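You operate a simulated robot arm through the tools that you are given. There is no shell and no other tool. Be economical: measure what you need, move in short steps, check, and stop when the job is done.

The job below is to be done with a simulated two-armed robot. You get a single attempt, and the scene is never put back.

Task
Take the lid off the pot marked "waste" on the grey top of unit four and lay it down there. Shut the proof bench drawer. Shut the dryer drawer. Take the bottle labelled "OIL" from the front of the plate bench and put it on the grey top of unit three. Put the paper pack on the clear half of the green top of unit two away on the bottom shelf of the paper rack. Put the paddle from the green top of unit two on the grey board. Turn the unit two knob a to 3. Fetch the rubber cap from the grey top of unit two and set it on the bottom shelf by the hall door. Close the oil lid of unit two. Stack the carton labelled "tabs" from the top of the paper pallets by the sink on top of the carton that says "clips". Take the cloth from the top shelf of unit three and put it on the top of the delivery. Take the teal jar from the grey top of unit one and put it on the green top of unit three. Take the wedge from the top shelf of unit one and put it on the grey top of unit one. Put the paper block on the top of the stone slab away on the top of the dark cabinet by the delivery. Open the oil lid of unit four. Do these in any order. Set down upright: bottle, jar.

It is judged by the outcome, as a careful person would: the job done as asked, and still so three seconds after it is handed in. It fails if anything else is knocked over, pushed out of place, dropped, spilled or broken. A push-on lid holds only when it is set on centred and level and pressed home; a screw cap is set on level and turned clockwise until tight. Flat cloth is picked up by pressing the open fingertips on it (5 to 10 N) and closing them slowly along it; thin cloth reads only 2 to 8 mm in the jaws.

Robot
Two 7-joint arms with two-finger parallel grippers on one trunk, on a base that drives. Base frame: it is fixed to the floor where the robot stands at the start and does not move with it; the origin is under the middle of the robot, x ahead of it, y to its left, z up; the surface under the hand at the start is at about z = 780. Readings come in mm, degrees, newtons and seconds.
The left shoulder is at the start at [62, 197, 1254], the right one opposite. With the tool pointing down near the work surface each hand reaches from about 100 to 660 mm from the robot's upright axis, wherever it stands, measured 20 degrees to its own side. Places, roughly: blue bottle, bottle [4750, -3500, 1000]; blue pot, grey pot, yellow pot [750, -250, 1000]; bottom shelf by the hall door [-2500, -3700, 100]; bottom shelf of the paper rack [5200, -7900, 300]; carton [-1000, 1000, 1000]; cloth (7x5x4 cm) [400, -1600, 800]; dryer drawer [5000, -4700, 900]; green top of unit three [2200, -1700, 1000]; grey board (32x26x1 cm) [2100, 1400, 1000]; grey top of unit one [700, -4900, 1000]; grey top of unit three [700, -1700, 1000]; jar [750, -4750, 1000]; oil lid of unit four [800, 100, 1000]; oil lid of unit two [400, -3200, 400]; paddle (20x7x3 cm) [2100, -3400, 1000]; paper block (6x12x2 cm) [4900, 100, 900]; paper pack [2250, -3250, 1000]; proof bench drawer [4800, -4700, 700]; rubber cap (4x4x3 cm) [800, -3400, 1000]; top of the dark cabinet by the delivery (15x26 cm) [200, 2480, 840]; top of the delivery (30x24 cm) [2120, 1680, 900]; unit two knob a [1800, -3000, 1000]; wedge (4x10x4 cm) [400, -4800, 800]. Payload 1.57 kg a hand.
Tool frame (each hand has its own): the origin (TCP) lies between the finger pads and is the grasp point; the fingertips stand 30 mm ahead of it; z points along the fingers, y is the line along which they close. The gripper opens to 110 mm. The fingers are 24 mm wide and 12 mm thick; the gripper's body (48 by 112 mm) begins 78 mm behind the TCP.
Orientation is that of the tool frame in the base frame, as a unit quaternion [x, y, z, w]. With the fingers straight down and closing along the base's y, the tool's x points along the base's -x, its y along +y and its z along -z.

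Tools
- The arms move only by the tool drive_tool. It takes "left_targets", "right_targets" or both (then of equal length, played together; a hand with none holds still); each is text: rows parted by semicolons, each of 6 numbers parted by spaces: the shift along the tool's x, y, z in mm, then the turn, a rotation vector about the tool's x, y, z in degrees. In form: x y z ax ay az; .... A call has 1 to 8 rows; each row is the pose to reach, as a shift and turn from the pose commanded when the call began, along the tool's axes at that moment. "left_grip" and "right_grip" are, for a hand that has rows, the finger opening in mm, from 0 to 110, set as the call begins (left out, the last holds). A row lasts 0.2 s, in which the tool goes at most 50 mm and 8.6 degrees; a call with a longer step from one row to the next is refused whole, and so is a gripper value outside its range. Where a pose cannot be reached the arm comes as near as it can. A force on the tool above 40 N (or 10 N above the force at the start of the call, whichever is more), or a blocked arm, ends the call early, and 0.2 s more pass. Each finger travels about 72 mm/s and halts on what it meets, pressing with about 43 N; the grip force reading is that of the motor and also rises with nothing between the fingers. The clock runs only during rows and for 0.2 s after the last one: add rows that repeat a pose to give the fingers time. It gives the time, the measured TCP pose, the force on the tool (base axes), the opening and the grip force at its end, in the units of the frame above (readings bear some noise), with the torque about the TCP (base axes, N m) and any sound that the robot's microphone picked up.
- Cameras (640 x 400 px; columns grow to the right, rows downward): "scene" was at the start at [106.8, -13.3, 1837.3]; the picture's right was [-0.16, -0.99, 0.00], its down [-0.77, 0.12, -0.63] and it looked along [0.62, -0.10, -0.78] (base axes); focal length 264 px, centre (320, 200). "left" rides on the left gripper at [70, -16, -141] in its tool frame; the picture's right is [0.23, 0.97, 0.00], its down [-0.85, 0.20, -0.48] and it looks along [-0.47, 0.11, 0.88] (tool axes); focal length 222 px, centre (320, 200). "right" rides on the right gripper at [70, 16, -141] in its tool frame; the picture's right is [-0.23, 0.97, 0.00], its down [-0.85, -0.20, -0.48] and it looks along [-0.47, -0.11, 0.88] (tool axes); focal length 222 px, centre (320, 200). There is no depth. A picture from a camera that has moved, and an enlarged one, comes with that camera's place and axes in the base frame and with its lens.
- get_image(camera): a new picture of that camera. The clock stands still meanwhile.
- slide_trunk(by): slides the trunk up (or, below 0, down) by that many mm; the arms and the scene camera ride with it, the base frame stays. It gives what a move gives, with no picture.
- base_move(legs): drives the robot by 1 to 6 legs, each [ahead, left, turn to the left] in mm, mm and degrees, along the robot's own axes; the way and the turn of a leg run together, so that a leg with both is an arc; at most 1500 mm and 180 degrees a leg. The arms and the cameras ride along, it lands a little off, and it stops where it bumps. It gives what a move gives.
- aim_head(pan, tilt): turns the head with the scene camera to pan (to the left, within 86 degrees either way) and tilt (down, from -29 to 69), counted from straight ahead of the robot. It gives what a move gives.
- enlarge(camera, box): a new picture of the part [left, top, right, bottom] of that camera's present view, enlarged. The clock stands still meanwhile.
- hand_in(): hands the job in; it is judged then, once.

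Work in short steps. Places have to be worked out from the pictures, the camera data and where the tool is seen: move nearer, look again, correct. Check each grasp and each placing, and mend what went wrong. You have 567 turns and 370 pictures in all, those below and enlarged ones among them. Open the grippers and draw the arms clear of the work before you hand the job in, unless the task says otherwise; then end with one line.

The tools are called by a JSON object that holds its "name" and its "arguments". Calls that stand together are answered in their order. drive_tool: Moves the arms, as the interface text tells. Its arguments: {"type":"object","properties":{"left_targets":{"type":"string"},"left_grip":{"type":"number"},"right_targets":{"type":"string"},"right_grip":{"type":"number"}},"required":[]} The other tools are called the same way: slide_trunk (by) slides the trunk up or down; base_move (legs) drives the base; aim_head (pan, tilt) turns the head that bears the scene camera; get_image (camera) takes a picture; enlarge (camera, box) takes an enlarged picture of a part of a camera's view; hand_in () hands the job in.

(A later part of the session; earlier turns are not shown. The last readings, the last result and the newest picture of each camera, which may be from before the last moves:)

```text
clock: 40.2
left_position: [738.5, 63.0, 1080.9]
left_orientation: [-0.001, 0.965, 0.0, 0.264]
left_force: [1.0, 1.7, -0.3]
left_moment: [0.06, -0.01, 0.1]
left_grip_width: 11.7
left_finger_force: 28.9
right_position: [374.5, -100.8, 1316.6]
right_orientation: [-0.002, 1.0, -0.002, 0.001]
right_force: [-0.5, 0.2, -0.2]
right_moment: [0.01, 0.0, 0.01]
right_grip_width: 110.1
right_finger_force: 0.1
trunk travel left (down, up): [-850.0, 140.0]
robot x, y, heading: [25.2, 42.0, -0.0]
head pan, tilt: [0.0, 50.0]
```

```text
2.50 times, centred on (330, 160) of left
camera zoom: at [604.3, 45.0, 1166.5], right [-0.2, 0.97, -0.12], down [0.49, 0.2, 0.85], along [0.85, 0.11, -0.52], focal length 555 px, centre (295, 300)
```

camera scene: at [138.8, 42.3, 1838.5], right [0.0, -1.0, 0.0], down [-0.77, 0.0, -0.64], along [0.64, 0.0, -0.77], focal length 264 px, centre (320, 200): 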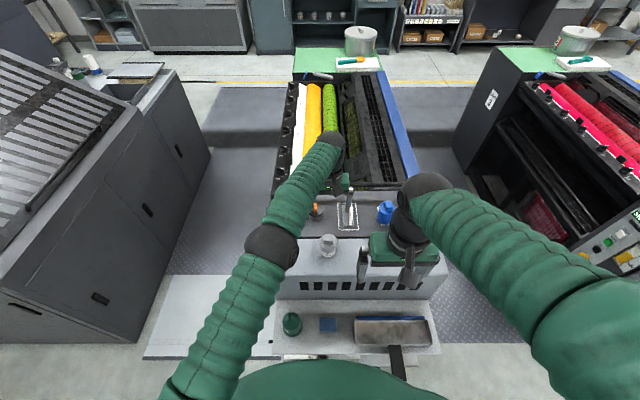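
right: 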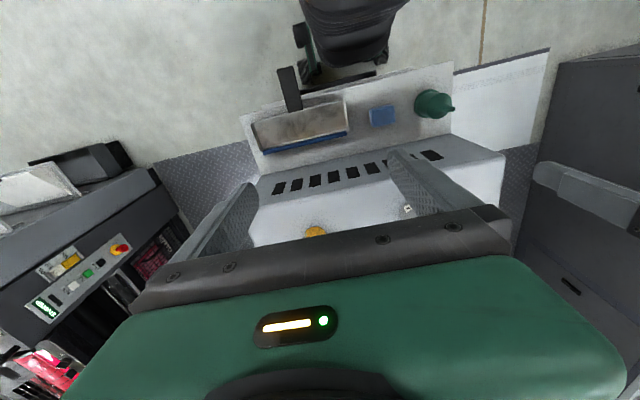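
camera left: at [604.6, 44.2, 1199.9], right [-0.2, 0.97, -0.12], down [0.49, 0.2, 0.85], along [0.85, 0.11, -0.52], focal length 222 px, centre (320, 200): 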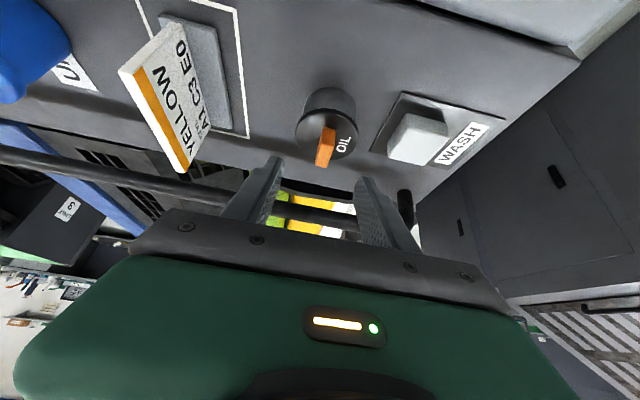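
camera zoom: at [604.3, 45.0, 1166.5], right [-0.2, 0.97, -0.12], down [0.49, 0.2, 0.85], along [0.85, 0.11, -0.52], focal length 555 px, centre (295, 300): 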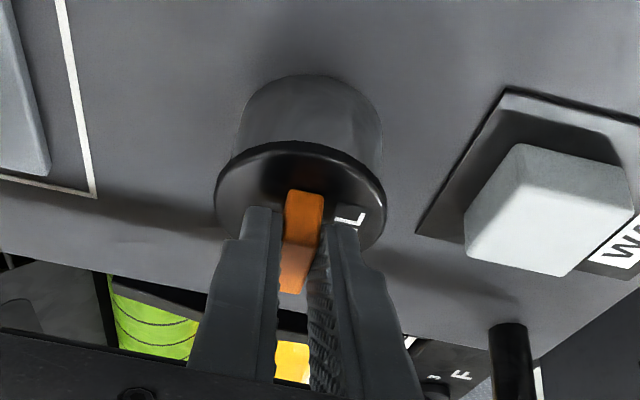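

Gripped. I lift gently 8 mm to feel how the lid moves.

{"name": "drive_tool", "arguments": {"left_targets": "-1 0 -1.7 0 0 0; -2 0 -3.5 0 0 0; -3 0 -5 0 0 0; -4 0 -7 0 0 0"}}

{"name": "enlarge", "arguments": {"camera": "left", "box": [220, 80, 440, 240]}}

```text
clock: 41.2
left_position: [739.0, 61.5, 1083.3]
left_orientation: [0.0, 0.966, 0.0, 0.26]
left_force: [-8.9, 7.3, -11.1]
left_moment: [1.1, -0.34, 0.94]
left_grip_width: 11.8
left_finger_force: 29.4
right_position: [378.0, -101.3, 1315.0]
right_orientation: [-0.001, 1.0, -0.001, -0.001]
right_force: [1.0, -0.1, -0.4]
right_moment: [0.0, 0.05, 0.0]
right_grip_width: 110.2
right_finger_force: 0.0
trunk travel left (down, up): [-850.0, 140.0]
robot x, y, heading: [24.5, 46.0, 0.3]
head pan, tilt: [0.0, 50.0]
```

```text
2.50 times, centred on (330, 160) of left
camera zoom: at [605.5, 44.9, 1170.8], right [-0.2, 0.97, -0.11], down [0.5, 0.2, 0.84], along [0.84, 0.11, -0.53], focal length 555 px, centre (295, 300)
```

zoom: 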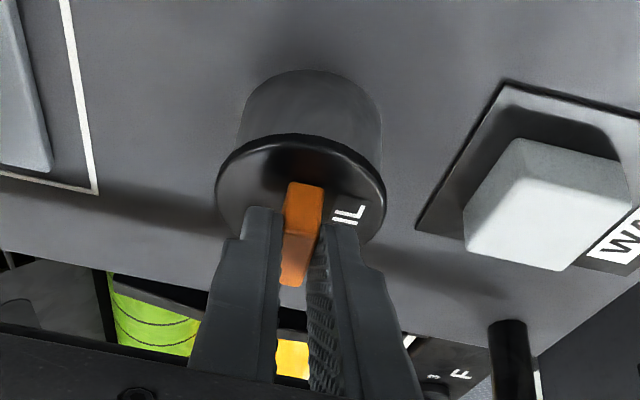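

It resists lifting with a twisting moment, as a screw cap would. I settle back down and try turning counter-clockwise (seen from above) by 15° about the tab.

{"name": "drive_tool", "arguments": {"left_targets": "4 0 7 0 0 0; 4 -0.7 7 -2 0 -3.4; 4 -1.3 7 -4.1 0 -6.9; 4 -2 7 -6 0 -10; 4 -2.5 7 -7.7 0 -12.9"}}

{"name": "enlarge", "arguments": {"camera": "left", "box": [220, 80, 440, 240]}}

```text
clock: 42.4
left_position: [739.8, 53.7, 1085.0]
left_orientation: [-0.126, 0.957, 0.023, 0.262]
left_force: [-1.3, -32.3, -3.3]
left_moment: [-0.63, 0.37, -1.36]
left_grip_width: 13.7
left_finger_force: 30.1
right_position: [372.6, -109.2, 1316.2]
right_orientation: [0.0, 1.0, 0.001, 0.001]
right_force: [-0.5, -0.4, -0.6]
right_moment: [-0.03, 0.0, 0.02]
right_grip_width: 110.1
right_finger_force: 0.1
trunk travel left (down, up): [-850.0, 140.0]
robot x, y, heading: [27.8, 42.5, -0.0]
head pan, tilt: [0.0, 50.0]
stopped in row 5 (left hand): the force on the tool passed its limit at 42 N (the readings are from after the stop); the commanded pose is now the measured one
```

```text
2.50 times, centred on (330, 160) of left
camera zoom: at [614.0, 6.2, 1172.0], right [-0.44, 0.89, -0.14], down [0.42, 0.34, 0.84], along [0.79, 0.31, -0.52], focal length 555 px, centre (295, 300)
```

zoom: 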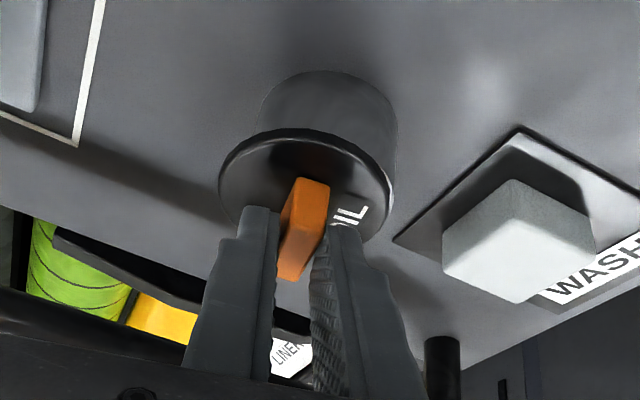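

It does not turn. I release and look at the lid unobstructed from other angles before trying more.

{"name": "drive_tool", "arguments": {"left_targets": "0 0 0 0 0 0; 0 0 0 0 0 0; -10 0 -30 0 0 0; -20 0 -70 0 0 0; -20 40 -110 0 0 0; -20 80 -150 0 0 0; -20 120 -180 0 0 0", "left_grip": 50}}

{"name": "enlarge", "arguments": {"camera": "left", "box": [120, 0, 440, 240]}}

{"name": "enlarge", "arguments": {"camera": "scene", "box": [280, 170, 360, 220]}}

```text
refused: row 5 steps farther than a row can; nothing moved
```

```text
1.67 times, centred on (280, 120) of left
camera zoom: at [614.0, 6.2, 1172.0], right [-0.44, 0.89, -0.14], down [0.42, 0.34, 0.84], along [0.79, 0.31, -0.52], focal length 370 px, centre (387, 333)
```

zoom: 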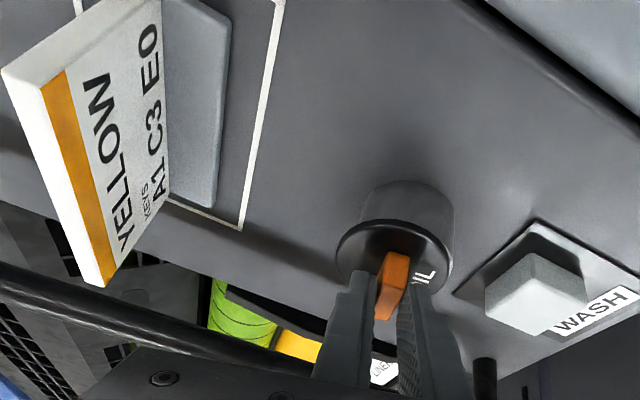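

```text
8.00 times, centred on (320, 195) of scene
camera zoom: at [138.3, 21.0, 1837.9], right [0.0, -1.0, -0.01], down [-0.77, 0.01, -0.64], along [0.64, 0.01, -0.77], focal length 2113 px, centre (320, 240)
```

zoom: 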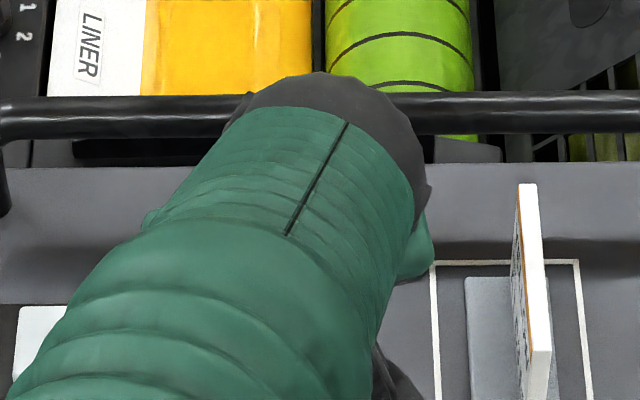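

{"name": "drive_tool", "arguments": {"left_targets": "0 0 0 0 0 0; 0 0 0 0 0 0; -8 0 -28 0 0 0; -16 0 -60 0 0 0; -18 25 -85 0 0 0; -20 55 -110 0 0 0; -20 85 -135 0 0 0; -20 115 -165 0 0 0", "left_grip": 50}}

{"name": "enlarge", "arguments": {"camera": "left", "box": [120, 0, 440, 200]}}

{"name": "enlarge", "arguments": {"camera": "scene", "box": [280, 170, 360, 220]}}

```text
clock: 44.2
left_position: [640.3, 161.4, 1235.6]
left_orientation: [-0.125, 0.957, 0.026, 0.261]
left_force: [0.1, 0.3, 0.3]
left_moment: [-0.01, -0.02, 0.0]
left_grip_width: 50.1
left_finger_force: 0.1
right_position: [370.3, -102.1, 1319.1]
right_orientation: [0.001, 1.0, -0.003, 0.003]
right_force: [0.3, -0.3, -0.1]
right_moment: [0.01, 0.0, -0.01]
right_grip_width: 110.1
right_finger_force: 0.1
trunk travel left (down, up): [-850.0, 140.0]
robot x, y, heading: [26.3, 41.7, 0.1]
head pan, tilt: [0.0, 50.0]
```

```text
2.00 times, centred on (280, 100) of left
camera zoom: at [515.2, 112.7, 1322.7], right [-0.44, 0.89, -0.13], down [0.42, 0.33, 0.84], along [0.79, 0.31, -0.52], focal length 444 px, centre (400, 400)
```

zoom: 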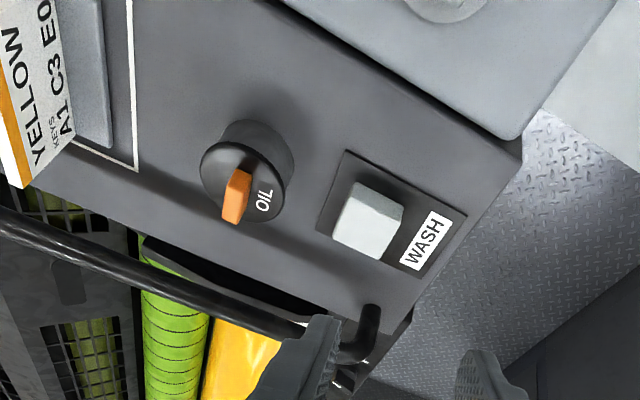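

```text
8.00 times, centred on (320, 195) of scene
camera zoom: at [132.2, 38.4, 1840.0], right [0.0, -1.0, 0.0], down [-0.77, 0.0, -0.64], along [0.64, 0.0, -0.77], focal length 2113 px, centre (320, 240)
```

zoom: 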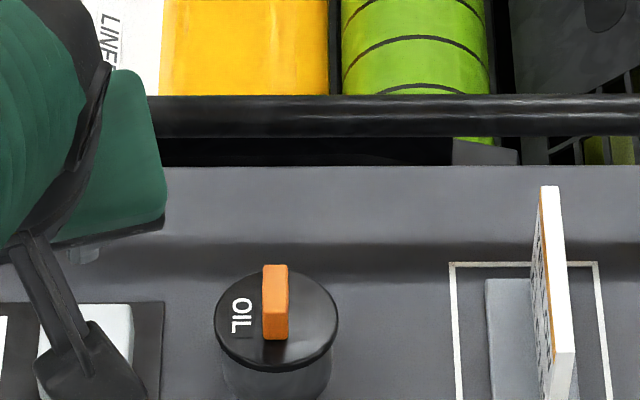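

The lid did not turn; I'll learn its mechanism from unit two's open lid and return. I retract the left hand to neutral, back off, and turn to look at the cartons behind.

{"name": "drive_tool", "arguments": {"left_targets": "34 9 -24 0.6 6 2.9; 68 17 -47 1.2 12.1 5.8; 102 26 -71 1.8 18.2 8.7; 136 34 -94 2.4 24.2 11.6; 170 43 -118 3 30.3 14.5; 170 43 -118 3 30.3 14.5"}}

{"name": "base_move", "arguments": {"legs": [[-350, 0, 0], [0, 0, 135]]}}

{"name": "aim_head", "arguments": {"pan": 0, "tilt": 30}}

{"name": "get_image", "arguments": {"camera": "scene"}}

```text
clock: 45.6
left_position: [430.1, 152.5, 1250.2]
left_orientation: [-0.003, 1.0, -0.001, -0.001]
left_force: [-0.5, -0.2, 0.6]
left_moment: [0.0, -0.03, -0.01]
left_grip_width: 50.1
left_finger_force: 0.0
right_position: [372.3, -97.7, 1318.5]
right_orientation: [0.0, 1.0, -0.003, 0.001]
right_force: [0.0, 0.1, -0.7]
right_moment: [0.01, -0.01, -0.03]
right_grip_width: 110.0
right_finger_force: 0.0
trunk travel left (down, up): [-850.0, 140.0]
robot x, y, heading: [25.0, 45.7, -0.2]
head pan, tilt: [0.0, 50.0]
```

```text
clock: 53.5
left_position: [-689.2, 263.8, 1249.6]
left_orientation: [0.921, -0.39, 0.0, 0.0]
left_force: [0.2, 0.5, 1.0]
left_moment: [0.0, 0.01, 0.01]
left_grip_width: 50.3
left_finger_force: 0.0
right_position: [-465.2, 395.1, 1317.6]
right_orientation: [0.919, -0.393, 0.0, -0.002]
right_force: [-0.6, 0.9, 0.3]
right_moment: [-0.01, 0.0, -0.01]
right_grip_width: 110.0
right_finger_force: 0.0
trunk travel left (down, up): [-850.0, 140.0]
robot x, y, heading: [-330.4, 48.1, 133.7]
head pan, tilt: [0.0, 50.0]
```

```text
clock: 54.3
left_position: [-687.3, 263.5, 1249.2]
left_orientation: [0.921, -0.39, 0.001, 0.0]
left_force: [0.7, -0.5, -0.3]
left_moment: [0.0, -0.01, -0.01]
left_grip_width: 49.9
left_finger_force: 0.0
right_position: [-465.3, 393.6, 1317.8]
right_orientation: [0.92, -0.392, 0.0, -0.003]
right_force: [-1.0, -0.8, -0.3]
right_moment: [0.0, 0.01, 0.0]
right_grip_width: 110.1
right_finger_force: 0.1
trunk travel left (down, up): [-850.0, 140.0]
robot x, y, heading: [-327.8, 44.9, 133.1]
head pan, tilt: [0.0, 30.0]
```

```text
328 pictures are left
camera scene: at [-416.8, 134.0, 1868.1], right [0.72, 0.69, 0.0], down [0.35, -0.36, -0.86], along [-0.6, 0.63, -0.5], focal length 264 px, centre (320, 200)
```

scene: 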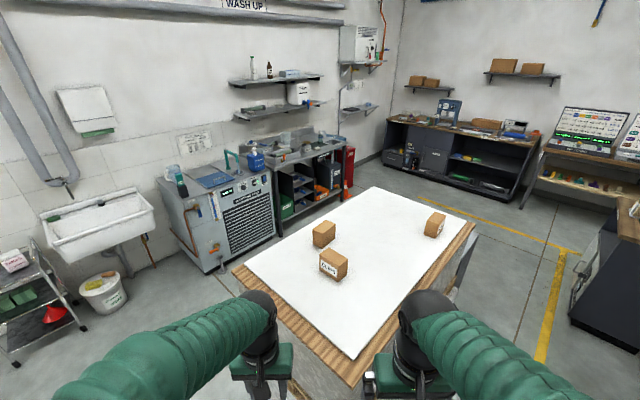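

Three cartons stand on the paper pallet. I zoom in to read labels.

{"name": "enlarge", "arguments": {"camera": "scene", "box": [290, 190, 460, 300]}}

```text
3.64 times, centred on (375, 245) of scene
camera zoom: at [-416.8, 134.0, 1868.1], right [0.72, 0.69, 0.0], down [0.35, -0.36, -0.86], along [-0.6, 0.63, -0.5], focal length 961 px, centre (120, 36)
```

zoom: 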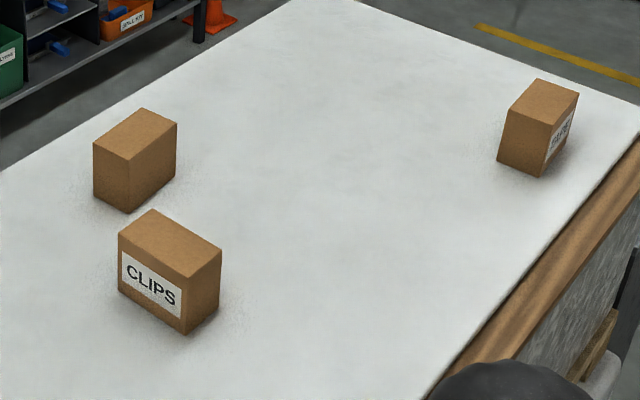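

{"name": "enlarge", "arguments": {"camera": "scene", "box": [416, 205, 456, 240]}}

```text
11.43 times, centred on (436, 222) of scene
camera zoom: at [-416.8, 134.0, 1868.1], right [0.72, 0.69, 0.0], down [0.35, -0.36, -0.86], along [-0.6, 0.63, -0.5], focal length 3019 px, centre (-1006, -57)
```

zoom: 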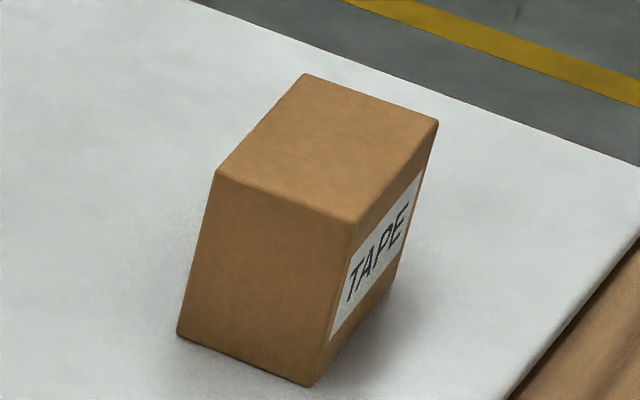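

That is TAPE, so the left one should be TABS (label hidden). I drive to stand in front of the pallet, facing +y at x≈-1120.

{"name": "base_move", "arguments": {"legs": [[0, 0, -43], [0, 790, 0], [220, 0, 0]]}}

{"name": "aim_head", "arguments": {"pan": 0, "tilt": 45}}

{"name": "get_image", "arguments": {"camera": "scene"}}

```text
clock: 61.8
left_position: [-1177.8, 579.6, 1252.8]
left_orientation: [-0.689, 0.725, 0.007, -0.003]
left_force: [-0.8, -0.6, 0.2]
left_moment: [0.08, -0.12, -0.02]
left_grip_width: 50.1
left_finger_force: 0.1
right_position: [-931.6, 505.8, 1318.1]
right_orientation: [-0.687, 0.727, 0.007, -0.001]
right_force: [-1.3, -1.3, 0.5]
right_moment: [0.04, -0.02, 0.05]
right_grip_width: 109.9
right_finger_force: 0.1
trunk travel left (down, up): [-850.0, 140.0]
robot x, y, heading: [-1111.0, 177.2, 86.9]
head pan, tilt: [0.0, 30.0]
stopped in leg 3: the robot was blocked; the commanded pose is now the measured one
```

```text
clock: 62.6
left_position: [-1175.0, 583.0, 1252.3]
left_orientation: [-0.689, 0.725, 0.007, -0.005]
left_force: [0.5, 0.0, 0.3]
left_moment: [-0.02, 0.01, -0.02]
left_grip_width: 50.3
left_finger_force: 0.1
right_position: [-926.6, 510.7, 1317.1]
right_orientation: [-0.686, 0.727, 0.007, -0.002]
right_force: [-0.3, -1.0, -0.2]
right_moment: [0.02, 0.02, 0.0]
right_grip_width: 109.8
right_finger_force: 0.0
trunk travel left (down, up): [-850.0, 140.0]
robot x, y, heading: [-1109.9, 178.3, 86.9]
head pan, tilt: [0.0, 45.0]
```

```text
325 pictures are left
camera scene: at [-1115.1, 286.7, 1846.8], right [1.0, -0.06, 0.01], down [-0.04, -0.7, -0.71], along [0.04, 0.71, -0.71], focal length 264 px, centre (320, 200)
```

scene: 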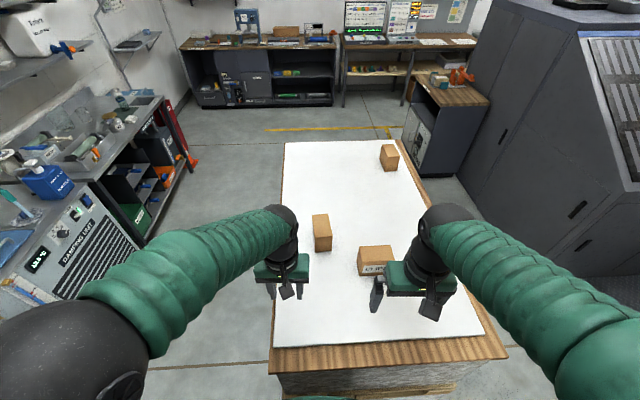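

I zoom to measure the cartons better.

{"name": "enlarge", "arguments": {"camera": "scene", "box": [270, 190, 430, 290]}}

{"name": "get_image", "arguments": {"camera": "left"}}

{"name": "get_image", "arguments": {"camera": "right"}}

```text
4.00 times, centred on (350, 240) of scene
camera zoom: at [-1115.1, 286.7, 1846.8], right [1.0, -0.06, 0.01], down [-0.04, -0.7, -0.71], along [0.04, 0.71, -0.71], focal length 1057 px, centre (200, 40)
```

zoom: 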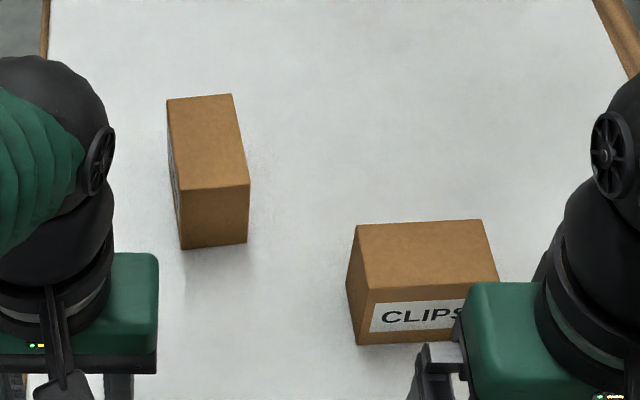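

```text
323 pictures are left
camera left: at [-1161.8, 512.2, 1393.1], right [-0.98, -0.18, 0.02], down [-0.15, 0.86, 0.48], along [-0.1, 0.47, -0.88], focal length 222 px, centre (320, 200)
```

left: 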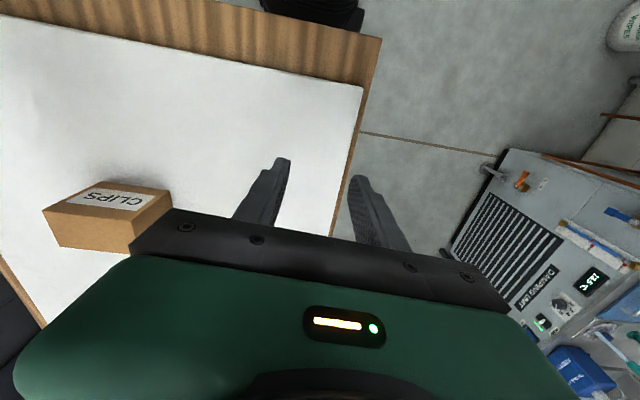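

```text
322 pictures are left
camera right: at [-945.2, 441.8, 1458.6], right [-0.96, 0.28, 0.01], down [0.25, 0.84, 0.48], along [0.12, 0.47, -0.88], focal length 222 px, centre (320, 200)
```

right: 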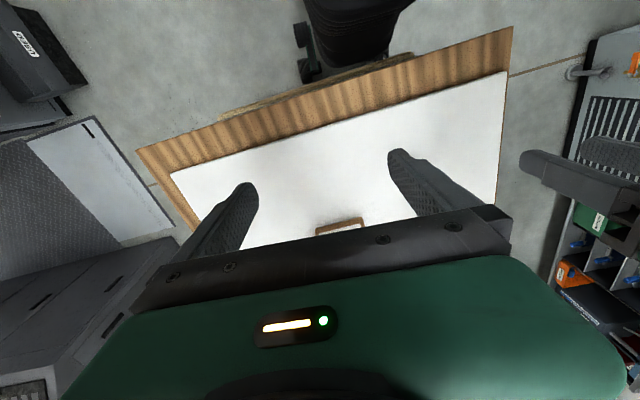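

Triangulated: carton tops z≈1161, table ≈1081; CLIPS centre (-919, 735), TABS candidate centre (-1077, 853), 57 wide in x. I raise the trunk 80 and hover the left hand over it.

{"name": "slide_trunk", "arguments": {"by": 80}}

{"name": "drive_tool", "arguments": {"left_targets": "-40 -12 0 0 0 -1; -80 -24 0 0 0 -2; -120 -36 15 0 0 -3; -160 -48 40 0 0 -4; -200 -60 65 0 0 -5; -240 -72 90 0 0 -6; -275 -84 107 0 0 -6.5; -275 -84 107 0 0 -6.5", "left_grip": 95}}

{"name": "get_image", "arguments": {"camera": "left"}}

{"name": "enlarge", "arguments": {"camera": "scene", "box": [240, 160, 440, 290]}}

```text
clock: 63.8
left_position: [-1171.7, 585.1, 1332.6]
left_orientation: [-0.688, 0.725, 0.007, -0.006]
left_force: [-1.0, -0.3, -0.7]
left_moment: [0.01, 0.02, -0.01]
left_grip_width: 50.2
left_finger_force: 0.0
right_position: [-923.9, 513.0, 1396.7]
right_orientation: [-0.687, 0.727, 0.006, -0.003]
right_force: [0.4, 0.3, 0.3]
right_moment: [0.02, 0.03, 0.0]
right_grip_width: 110.0
right_finger_force: 0.1
trunk travel left (down, up): [-930.0, 60.0]
robot x, y, heading: [-1108.4, 181.4, 87.0]
head pan, tilt: [0.0, 45.0]
```

```text
clock: 65.6
left_position: [-1085.7, 828.3, 1224.8]
left_orientation: [0.728, -0.685, -0.007, 0.007]
left_force: [-0.6, -0.1, -0.2]
left_moment: [0.0, 0.0, 0.02]
left_grip_width: 94.9
left_finger_force: 0.1
left hand out of reach, approached as far as the arm can: row 7, 8
right_position: [-924.4, 512.8, 1397.6]
right_orientation: [-0.687, 0.727, 0.008, -0.002]
right_force: [0.6, 0.6, 0.3]
right_moment: [0.01, 0.01, 0.01]
right_grip_width: 109.8
right_finger_force: 0.1
trunk travel left (down, up): [-930.0, 60.0]
robot x, y, heading: [-1112.8, 177.6, 86.7]
head pan, tilt: [0.0, 45.0]
```

```text
321 pictures are left
camera left: at [-1064.1, 759.5, 1365.0], right [-0.96, -0.29, 0.02], down [-0.24, 0.84, 0.48], along [-0.15, 0.46, -0.88], focal length 222 px, centre (320, 200)
```

left: 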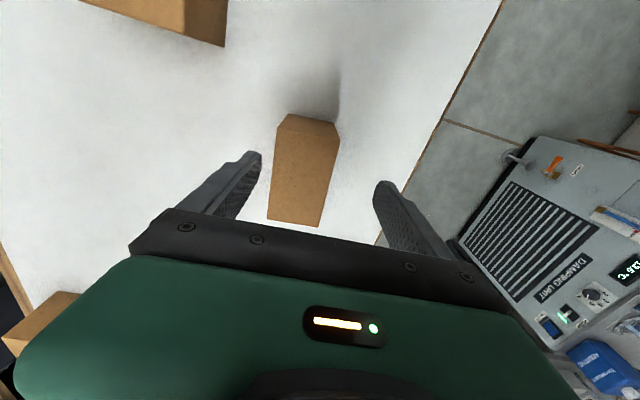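

```text
3.08 times, centred on (340, 225) of scene
camera zoom: at [-1116.1, 289.0, 1927.0], right [1.0, -0.06, 0.01], down [-0.04, -0.71, -0.71], along [0.04, 0.71, -0.71], focal length 813 px, centre (258, 123)
```

zoom: 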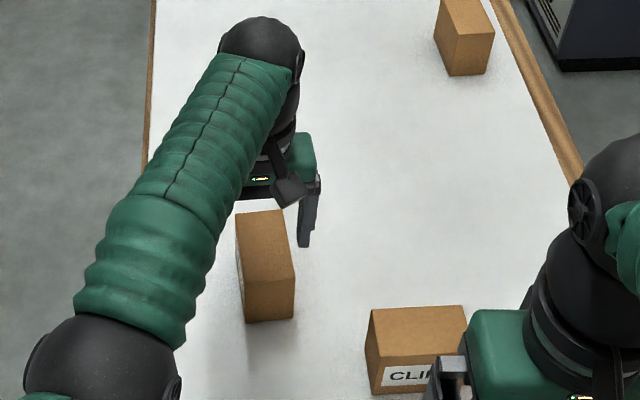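

The carton sits at about (-1075, 851). I tilt 12° forward to reach its middle and descend around it.

{"name": "drive_tool", "arguments": {"left_targets": "-10 -6 0 0 -6 0; -21 -12 0 0 -12 0; -21 -12 30 0 -12 0; -21 -12 60 0 -12 0; -21 -12 90 0 -12 0; -21 -12 97 0 -12 0; -21 -12 97 0 -12 0"}}

{"name": "get_image", "arguments": {"camera": "left"}}

```text
clock: 67.2
left_position: [-1069.0, 867.0, 1128.0]
left_orientation: [0.724, -0.682, -0.083, -0.065]
left_force: [-1.0, -0.4, 0.0]
left_moment: [0.02, -0.03, 0.01]
left_grip_width: 95.0
left_finger_force: 0.0
left hand out of reach, approached as far as the arm can: row 1, 2, 3, 4, 5, 6, 7
right_position: [-923.1, 513.8, 1396.0]
right_orientation: [-0.687, 0.726, 0.008, -0.003]
right_force: [0.8, 0.1, 0.2]
right_moment: [-0.01, 0.0, -0.01]
right_grip_width: 110.4
right_finger_force: 0.1
trunk travel left (down, up): [-930.0, 60.0]
robot x, y, heading: [-1109.2, 179.7, 86.9]
head pan, tilt: [0.0, 45.0]
```

```text
319 pictures are left
camera left: at [-1047.0, 770.2, 1251.1], right [-0.96, -0.28, -0.03], down [-0.23, 0.72, 0.65], along [-0.16, 0.63, -0.76], focal length 222 px, centre (320, 200)
```

left: 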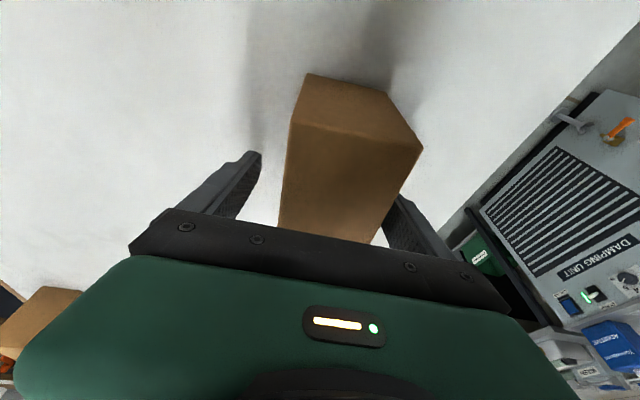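

Well around it, slightly off. I shift 8 mm toward -x and 10 mm back, then close.

{"name": "drive_tool", "arguments": {"left_targets": "5 4 0 0 0 0; 10 8 0 0 0 0; 10 8 0 0 0 0"}}

{"name": "drive_tool", "arguments": {"left_targets": "0 0 0 0 0 0; 0 0 0 0 0 0; 0 0 0 0 0 0; 0 0 0 0 0 0", "left_grip": 40}}

{"name": "drive_tool", "arguments": {"left_targets": "0 0 -10 0 0 0; 0 0 -30 0 0 0; 0 0 -60 0 0 0; 0 0 -95 0 0 0; 0 0 -130 0 0 0"}}

{"name": "get_image", "arguments": {"camera": "left"}}

{"name": "get_image", "arguments": {"camera": "scene"}}

```text
clock: 68.0
left_position: [-1070.2, 867.7, 1125.0]
left_orientation: [0.724, -0.682, -0.082, -0.064]
left_force: [0.1, -0.7, 0.6]
left_moment: [0.0, -0.02, 0.01]
left_grip_width: 95.1
left_finger_force: 0.0
left hand out of reach, approached as far as the arm can: row 1, 2, 3
right_position: [-923.8, 516.7, 1396.9]
right_orientation: [-0.687, 0.727, 0.007, -0.003]
right_force: [0.5, 0.3, 0.1]
right_moment: [0.0, 0.02, 0.01]
right_grip_width: 110.2
right_finger_force: 0.0
trunk travel left (down, up): [-930.0, 60.0]
robot x, y, heading: [-1108.8, 179.0, 86.8]
head pan, tilt: [0.0, 45.0]
```

```text
clock: 69.0
left_position: [-1070.1, 868.0, 1127.4]
left_orientation: [0.723, -0.682, -0.083, -0.065]
left_force: [-0.7, 0.9, 0.7]
left_moment: [-0.06, -0.14, 0.03]
left_grip_width: 57.7
left_finger_force: 42.9
right_position: [-924.1, 514.0, 1396.1]
right_orientation: [-0.688, 0.726, 0.007, -0.004]
right_force: [-1.0, 0.4, 1.1]
right_moment: [-0.01, 0.03, -0.01]
right_grip_width: 109.9
right_finger_force: 0.1
trunk travel left (down, up): [-930.0, 60.0]
robot x, y, heading: [-1109.1, 177.8, 86.8]
head pan, tilt: [0.0, 45.0]
```

```text
clock: 70.2
left_position: [-1056.4, 861.8, 1252.9]
left_orientation: [0.725, -0.681, -0.082, -0.063]
left_force: [0.4, -0.6, -1.9]
left_moment: [0.05, 0.02, -0.01]
left_grip_width: 57.8
left_finger_force: 43.2
left hand out of reach, approached as far as the arm can: row 2, 3, 4, 5
right_position: [-923.7, 514.0, 1396.5]
right_orientation: [-0.688, 0.726, 0.006, -0.003]
right_force: [0.1, -0.6, -0.3]
right_moment: [0.01, 0.0, 0.01]
right_grip_width: 109.8
right_finger_force: 0.1
trunk travel left (down, up): [-930.0, 60.0]
robot x, y, heading: [-1110.6, 178.3, 86.7]
head pan, tilt: [0.0, 45.0]
```

```text
318 pictures are left
camera left: at [-1033.5, 764.8, 1377.4], right [-0.96, -0.28, -0.03], down [-0.23, 0.73, 0.65], along [-0.16, 0.63, -0.76], focal length 222 px, centre (320, 200)
```

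left: 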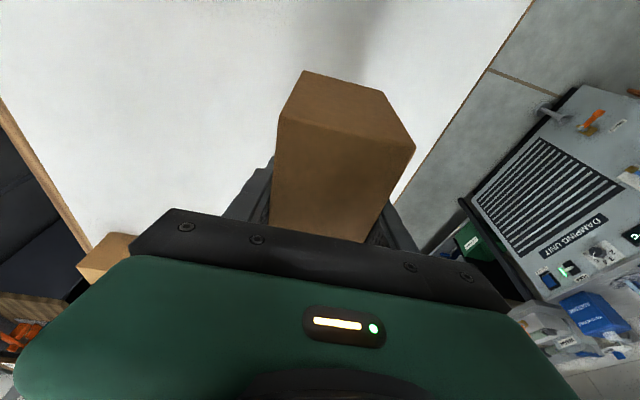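

```text
317 pictures are left
camera scene: at [-1115.2, 290.8, 1926.8], right [1.0, -0.06, 0.01], down [-0.04, -0.71, -0.71], along [0.04, 0.71, -0.71], focal length 264 px, centre (320, 200)
```

scene: 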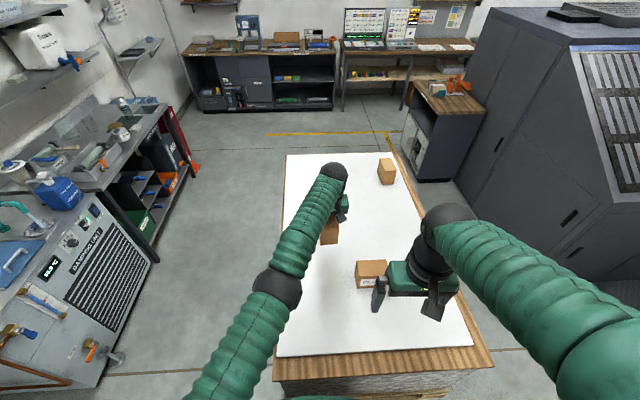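

The carton is lifted. I move it over CLIPS (TCP to about (-916, 751, 1253)), and shift the right hand out of the way to the right.

{"name": "drive_tool", "arguments": {"left_targets": "0 0 0 0 0 0; 0 0 0 0 0 0; 0 0 0 0 0 0; 0 0 0 0 0 0; 29 -33 -7 0 0 0; 58 -66 -14 0 0 0; 88 -99 -20 0 0 0; 117 -132 -27 0 0 0", "right_targets": "0 -45 0 0 0 0; 0 -90 0 0 0 0; 30 -130 0 0 0 0; 60 -160 0 0 0 0; 60 -160 0 0 0 0; 60 -160 0 0 0 0; 60 -160 0 0 0 0; 60 -160 0 0 0 0"}}

{"name": "enlarge", "arguments": {"camera": "scene", "box": [280, 190, 440, 300]}}

{"name": "get_image", "arguments": {"camera": "left"}}

```text
clock: 72.1
left_position: [-990.7, 821.0, 1252.9]
left_orientation: [0.776, -0.621, -0.09, -0.056]
left_force: [-0.4, -0.7, -2.1]
left_moment: [0.03, 0.04, 0.01]
left_grip_width: 57.9
left_finger_force: 42.9
left hand out of reach, approached as far as the arm can: row 5, 6, 7, 8
right_position: [-760.0, 444.7, 1388.9]
right_orientation: [-0.686, 0.727, 0.008, -0.005]
right_force: [-0.4, -0.4, -0.7]
right_moment: [-0.01, -0.04, 0.02]
right_grip_width: 110.1
right_finger_force: 0.0
trunk travel left (down, up): [-930.0, 60.0]
robot x, y, heading: [-1112.8, 173.0, 86.9]
head pan, tilt: [0.0, 45.0]
stopped in row 8 (left hand): the arm was blocked; the commanded pose is now the measured one
```

```text
3.64 times, centred on (360, 245) of scene
camera zoom: at [-1110.8, 292.9, 1925.4], right [1.0, -0.06, 0.0], down [-0.04, -0.71, -0.7], along [0.04, 0.7, -0.71], focal length 961 px, centre (174, 36)
```

zoom: 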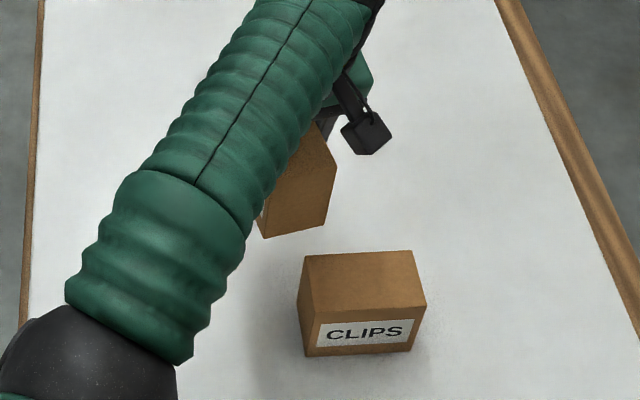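

```text
315 pictures are left
camera left: at [-951.6, 730.2, 1375.6], right [-0.9, -0.43, -0.02], down [-0.34, 0.68, 0.65], along [-0.27, 0.59, -0.76], focal length 222 px, centre (320, 200)
```

left: 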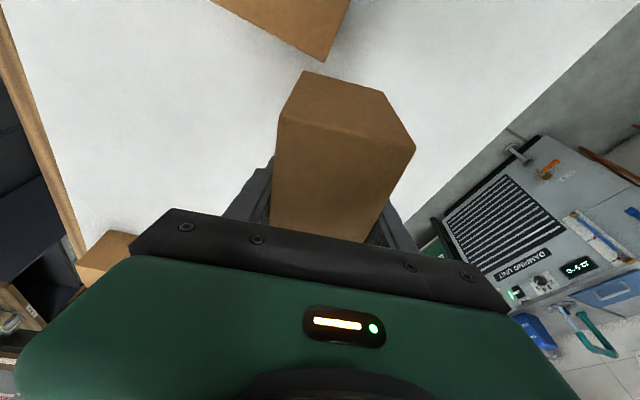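

The left arm cannot reach across. I strafe the base right by 330 mm so CLIPS lies on the left arm's side.

{"name": "base_move", "arguments": {"legs": [[-15, 0, 0], [0, -330, 3]]}}

{"name": "get_image", "arguments": {"camera": "scene"}}

```text
clock: 74.7
left_position: [-715.2, 803.5, 1249.7]
left_orientation: [0.793, -0.601, -0.085, -0.055]
left_force: [-1.1, 0.5, -2.4]
left_moment: [-0.01, -0.08, -0.03]
left_grip_width: 57.5
left_finger_force: 42.9
right_position: [-470.2, 436.4, 1393.2]
right_orientation: [0.708, -0.707, -0.004, 0.0]
right_force: [-0.1, 0.7, -0.9]
right_moment: [-0.02, 0.04, 0.04]
right_grip_width: 109.8
right_finger_force: 0.1
trunk travel left (down, up): [-930.0, 60.0]
robot x, y, heading: [-783.8, 158.3, 90.0]
head pan, tilt: [0.0, 45.0]
```

```text
314 pictures are left
camera scene: at [-809.8, 266.5, 1923.3], right [1.0, 0.0, 0.01], down [0.01, -0.71, -0.71], along [0.01, 0.71, -0.71], focal length 264 px, centre (320, 200)
```

scene: 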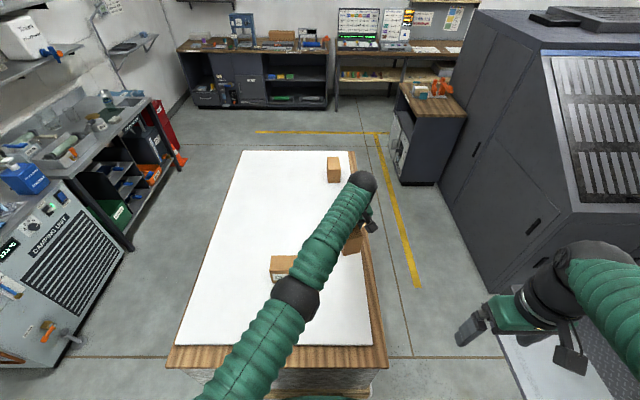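

Now I swing the carton left over CLIPS and square it up (16° clockwise).

{"name": "drive_tool", "arguments": {"left_targets": "-1 42 1 0.8 0 4; -2 84 2 1.6 0 8; -3 126 3 2.4 0 12; -4 168 3.5 3.2 -0.2 15.7; -4.6 210 4.3 3.2 -0.2 15.7; -4.6 210 4.3 3.2 -0.2 15.7"}}

{"name": "enlarge", "arguments": {"camera": "scene", "box": [200, 190, 400, 320]}}

{"name": "get_image", "arguments": {"camera": "left"}}

```text
clock: 76.1
left_position: [-867.9, 874.1, 1265.7]
left_orientation: [-0.701, 0.706, 0.082, 0.058]
left_force: [0.6, -0.8, -1.0]
left_moment: [0.03, 0.03, 0.02]
left_grip_width: 57.5
left_finger_force: 43.3
left hand out of reach, approached as far as the arm can: row 1, 2, 3, 4, 5, 6
right_position: [-441.2, 438.3, 1388.7]
right_orientation: [0.708, -0.706, -0.011, 0.006]
right_force: [1.2, 0.1, -0.3]
right_moment: [-0.01, 0.01, 0.06]
right_grip_width: 109.8
right_finger_force: 0.1
trunk travel left (down, up): [-930.0, 60.0]
robot x, y, heading: [-780.9, 154.8, 90.1]
head pan, tilt: [0.0, 45.0]
```

```text
3.08 times, centred on (300, 255) of scene
camera zoom: at [-771.7, 270.4, 1925.4], right [1.0, 0.0, -0.01], down [-0.01, -0.71, -0.71], along [0.0, 0.71, -0.71], focal length 813 px, centre (382, 31)
```

zoom: 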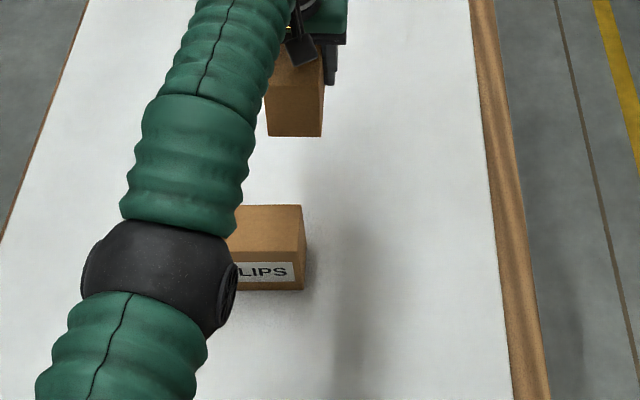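

```text
312 pictures are left
camera left: at [-849.4, 777.0, 1390.2], right [-0.98, -0.22, -0.01], down [-0.17, 0.74, 0.65], along [-0.13, 0.63, -0.76], focal length 222 px, centre (320, 200)
```

left: 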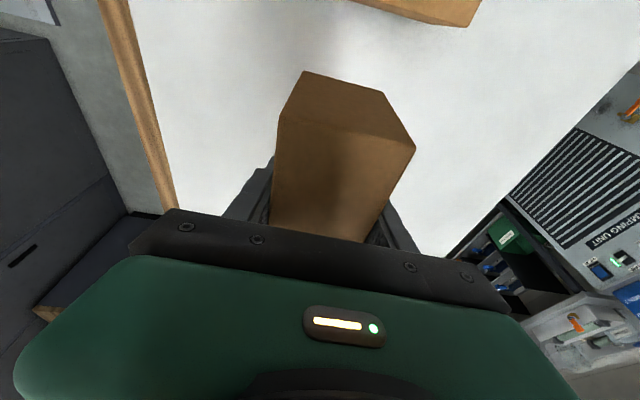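

The arm ended stretched out beyond. I pull back to over CLIPS: shift (-51, -123, -10).

{"name": "drive_tool", "arguments": {"left_targets": "41 17 -4 0 0 0; 82 33 -8 0 0 0; 123 50 -13 0 0 0; 123 50 -13 0 0 0"}}

{"name": "enlarge", "arguments": {"camera": "scene", "box": [200, 190, 400, 320]}}

{"name": "get_image", "arguments": {"camera": "left"}}

```text
clock: 77.1
left_position: [-892.6, 876.7, 1270.7]
left_orientation: [-0.701, 0.706, 0.082, 0.06]
left_force: [0.9, -0.3, -1.7]
left_moment: [0.05, 0.07, 0.01]
left_grip_width: 57.9
left_finger_force: 43.3
left hand out of reach, approached as far as the arm can: row 1, 2, 3, 4
right_position: [-445.9, 438.2, 1389.8]
right_orientation: [0.708, -0.706, -0.01, 0.005]
right_force: [0.4, -0.1, 0.0]
right_moment: [-0.01, 0.05, -0.01]
right_grip_width: 110.2
right_finger_force: 0.0
trunk travel left (down, up): [-930.0, 60.0]
robot x, y, heading: [-790.3, 154.4, 89.9]
head pan, tilt: [0.0, 45.0]
```

```text
3.08 times, centred on (300, 255) of scene
camera zoom: at [-775.8, 269.6, 1925.5], right [1.0, 0.0, -0.01], down [0.0, -0.71, -0.71], along [0.0, 0.71, -0.71], focal length 813 px, centre (382, 31)
```

zoom: 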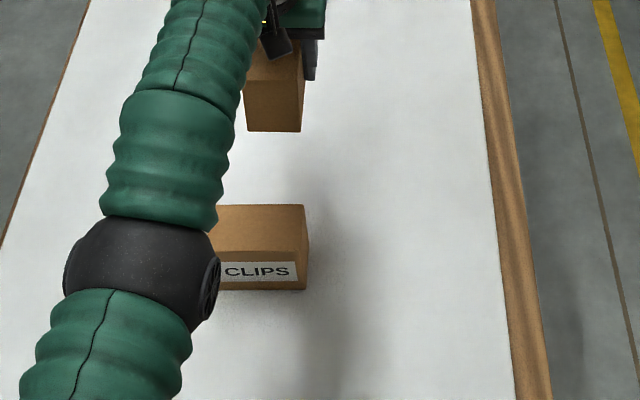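

```text
310 pictures are left
camera left: at [-874.5, 779.7, 1394.7], right [-0.98, -0.22, -0.01], down [-0.18, 0.74, 0.65], along [-0.13, 0.63, -0.76], focal length 222 px, centre (320, 200)
```

left: 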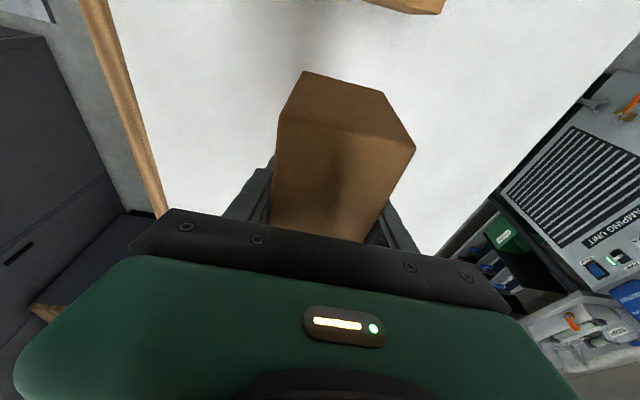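

The arm is stuck at a joint limit in this tilted pose, so I'll use the base and trunk as the stage: drive back 126 mm and left 26 mm.

{"name": "base_move", "arguments": {"legs": [[-126, 26, 0]]}}

{"name": "enlarge", "arguments": {"camera": "scene", "box": [200, 150, 400, 280]}}

{"name": "get_image", "arguments": {"camera": "left"}}

```text
clock: 78.3
left_position: [-919.9, 759.5, 1265.6]
left_orientation: [-0.701, 0.707, 0.078, 0.057]
left_force: [0.2, 0.2, -1.8]
left_moment: [-0.01, -0.02, 0.01]
left_grip_width: 57.6
left_finger_force: 42.9
right_position: [-472.7, 320.7, 1388.5]
right_orientation: [0.708, -0.706, -0.007, 0.007]
right_force: [-0.8, -0.5, 0.2]
right_moment: [-0.04, 0.01, 0.0]
right_grip_width: 109.9
right_finger_force: 0.1
trunk travel left (down, up): [-930.0, 60.0]
robot x, y, heading: [-808.0, 27.3, 89.7]
head pan, tilt: [0.0, 45.0]
```

```text
3.08 times, centred on (300, 215) of scene
camera zoom: at [-805.6, 157.5, 1924.4], right [1.0, 0.0, 0.0], down [0.0, -0.71, -0.7], along [0.0, 0.7, -0.71], focal length 813 px, centre (382, 154)
```

zoom: 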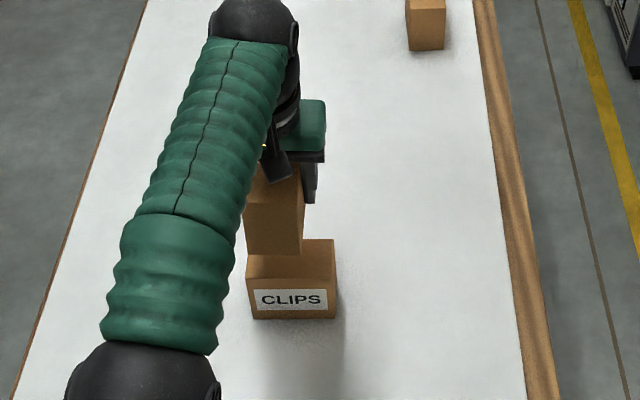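

```text
308 pictures are left
camera left: at [-902.8, 662.9, 1390.0], right [-0.98, -0.22, -0.01], down [-0.18, 0.75, 0.64], along [-0.13, 0.63, -0.77], focal length 222 px, centre (320, 200)
```

left: 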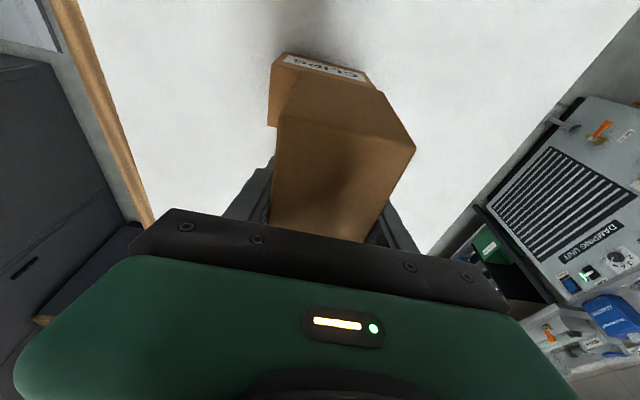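

Relative to CLIPS the held carton is about 15 mm too far and 12 mm left; I nudge the base, then lower by trunk.

{"name": "base_move", "arguments": {"legs": [[-16, -11, 0]]}}

{"name": "slide_trunk", "arguments": {"by": -42}}

{"name": "enlarge", "arguments": {"camera": "scene", "box": [220, 190, 380, 290]}}

{"name": "get_image", "arguments": {"camera": "left"}}

```text
clock: 79.1
left_position: [-910.4, 738.7, 1268.8]
left_orientation: [-0.701, 0.706, 0.08, 0.059]
left_force: [-0.1, 1.1, -1.7]
left_moment: [0.03, -0.02, -0.02]
left_grip_width: 57.6
left_finger_force: 42.8
right_position: [-462.2, 298.7, 1389.1]
right_orientation: [0.708, -0.707, -0.009, 0.006]
right_force: [1.0, 0.7, -0.8]
right_moment: [-0.05, -0.02, -0.01]
right_grip_width: 110.0
right_finger_force: 0.1
trunk travel left (down, up): [-930.0, 60.0]
robot x, y, heading: [-799.7, 12.8, 90.3]
head pan, tilt: [0.0, 45.0]
```

```text
clock: 80.0
left_position: [-910.5, 731.8, 1224.9]
left_orientation: [-0.702, 0.706, 0.076, 0.054]
left_force: [-0.3, 0.5, -2.4]
left_moment: [0.01, 0.06, 0.01]
left_grip_width: 57.7
left_finger_force: 42.5
right_position: [-464.5, 292.1, 1350.4]
right_orientation: [0.707, -0.707, -0.01, 0.005]
right_force: [0.3, 0.5, -0.1]
right_moment: [-0.02, -0.01, 0.01]
right_grip_width: 109.9
right_finger_force: 0.1
trunk travel left (down, up): [-888.0, 102.0]
robot x, y, heading: [-799.0, 11.2, 90.1]
head pan, tilt: [0.0, 45.0]
```

```text
4.00 times, centred on (300, 240) of scene
camera zoom: at [-792.8, 130.1, 1883.2], right [1.0, 0.0, 0.0], down [0.0, -0.71, -0.7], along [0.0, 0.7, -0.71], focal length 1057 px, centre (400, 40)
```

zoom: 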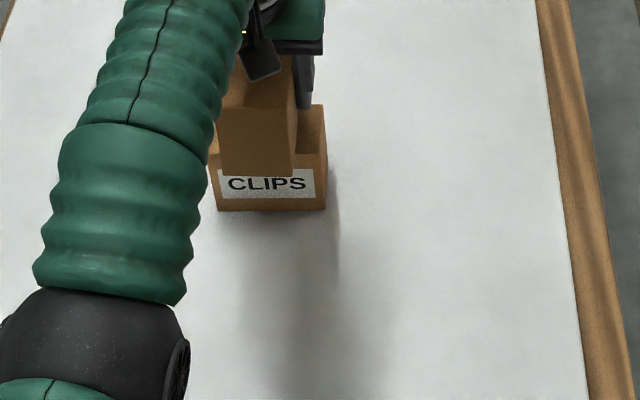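

```text
306 pictures are left
camera left: at [-892.5, 637.2, 1350.1], right [-0.98, -0.22, -0.01], down [-0.18, 0.75, 0.63], along [-0.13, 0.62, -0.77], focal length 222 px, centre (320, 200)
```

left: 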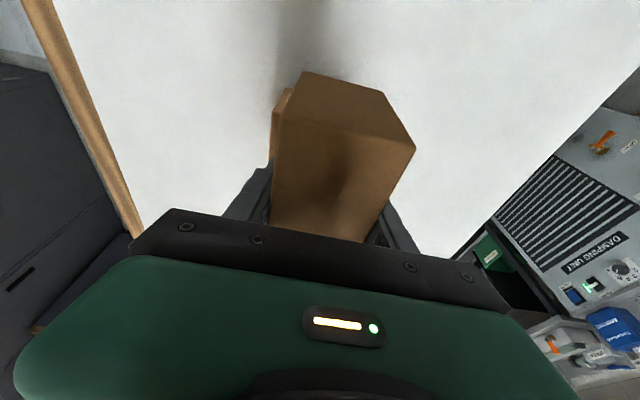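

x is right; y is now ~16 mm short. I nudge ahead 15 mm.

{"name": "base_move", "arguments": {"legs": [[15, 0, 0]]}}

{"name": "enlarge", "arguments": {"camera": "scene", "box": [220, 190, 380, 290]}}

```text
clock: 80.8
left_position: [-911.8, 742.1, 1226.2]
left_orientation: [-0.702, 0.706, 0.076, 0.054]
left_force: [0.0, 0.8, -2.0]
left_moment: [0.04, 0.02, -0.04]
left_grip_width: 57.7
left_finger_force: 42.5
right_position: [-466.2, 301.8, 1351.3]
right_orientation: [0.708, -0.706, -0.01, 0.002]
right_force: [0.4, -0.2, 0.0]
right_moment: [0.04, 0.01, 0.01]
right_grip_width: 110.1
right_finger_force: 0.1
trunk travel left (down, up): [-888.0, 102.0]
robot x, y, heading: [-800.9, 27.9, 90.2]
head pan, tilt: [0.0, 45.0]
```

```text
4.00 times, centred on (300, 240) of scene
camera zoom: at [-796.4, 138.7, 1883.6], right [1.0, 0.0, 0.0], down [0.0, -0.71, -0.71], along [0.0, 0.71, -0.71], focal length 1057 px, centre (400, 40)
```

zoom: 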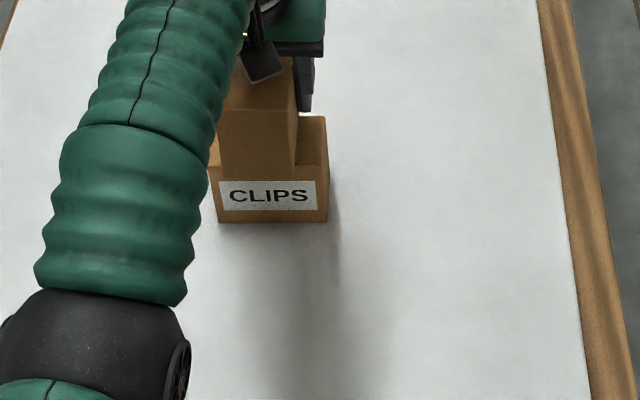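

Good alignment. I lower by trunk in small steps, watching the force.

{"name": "slide_trunk", "arguments": {"by": -16}}

{"name": "slide_trunk", "arguments": {"by": -4}}

```text
clock: 81.4
left_position: [-914.7, 738.5, 1212.6]
left_orientation: [-0.702, 0.706, 0.077, 0.056]
left_force: [-1.5, -0.8, 14.7]
left_moment: [0.47, -0.39, 0.01]
left_grip_width: 57.7
left_finger_force: 42.7
right_position: [-468.5, 298.0, 1335.9]
right_orientation: [-0.707, 0.707, 0.011, 0.0]
right_force: [0.2, -0.3, -0.8]
right_moment: [0.01, -0.01, 0.02]
right_grip_width: 109.8
right_finger_force: 0.0
trunk travel left (down, up): [-872.0, 118.0]
robot x, y, heading: [-800.2, 27.2, 89.7]
head pan, tilt: [0.0, 45.0]
```

```text
clock: 81.9
left_position: [-913.7, 737.8, 1211.4]
left_orientation: [-0.702, 0.706, 0.076, 0.057]
left_force: [-1.4, -1.7, 36.3]
left_moment: [0.56, -0.99, -0.03]
left_grip_width: 56.9
left_finger_force: 42.9
right_position: [-469.5, 297.1, 1334.2]
right_orientation: [0.708, -0.706, -0.011, 0.0]
right_force: [-1.2, 0.7, -0.5]
right_moment: [-0.01, 0.01, 0.04]
right_grip_width: 110.1
right_finger_force: 0.1
trunk travel left (down, up): [-868.0, 122.0]
robot x, y, heading: [-799.6, 27.9, 89.7]
head pan, tilt: [0.0, 45.0]
```

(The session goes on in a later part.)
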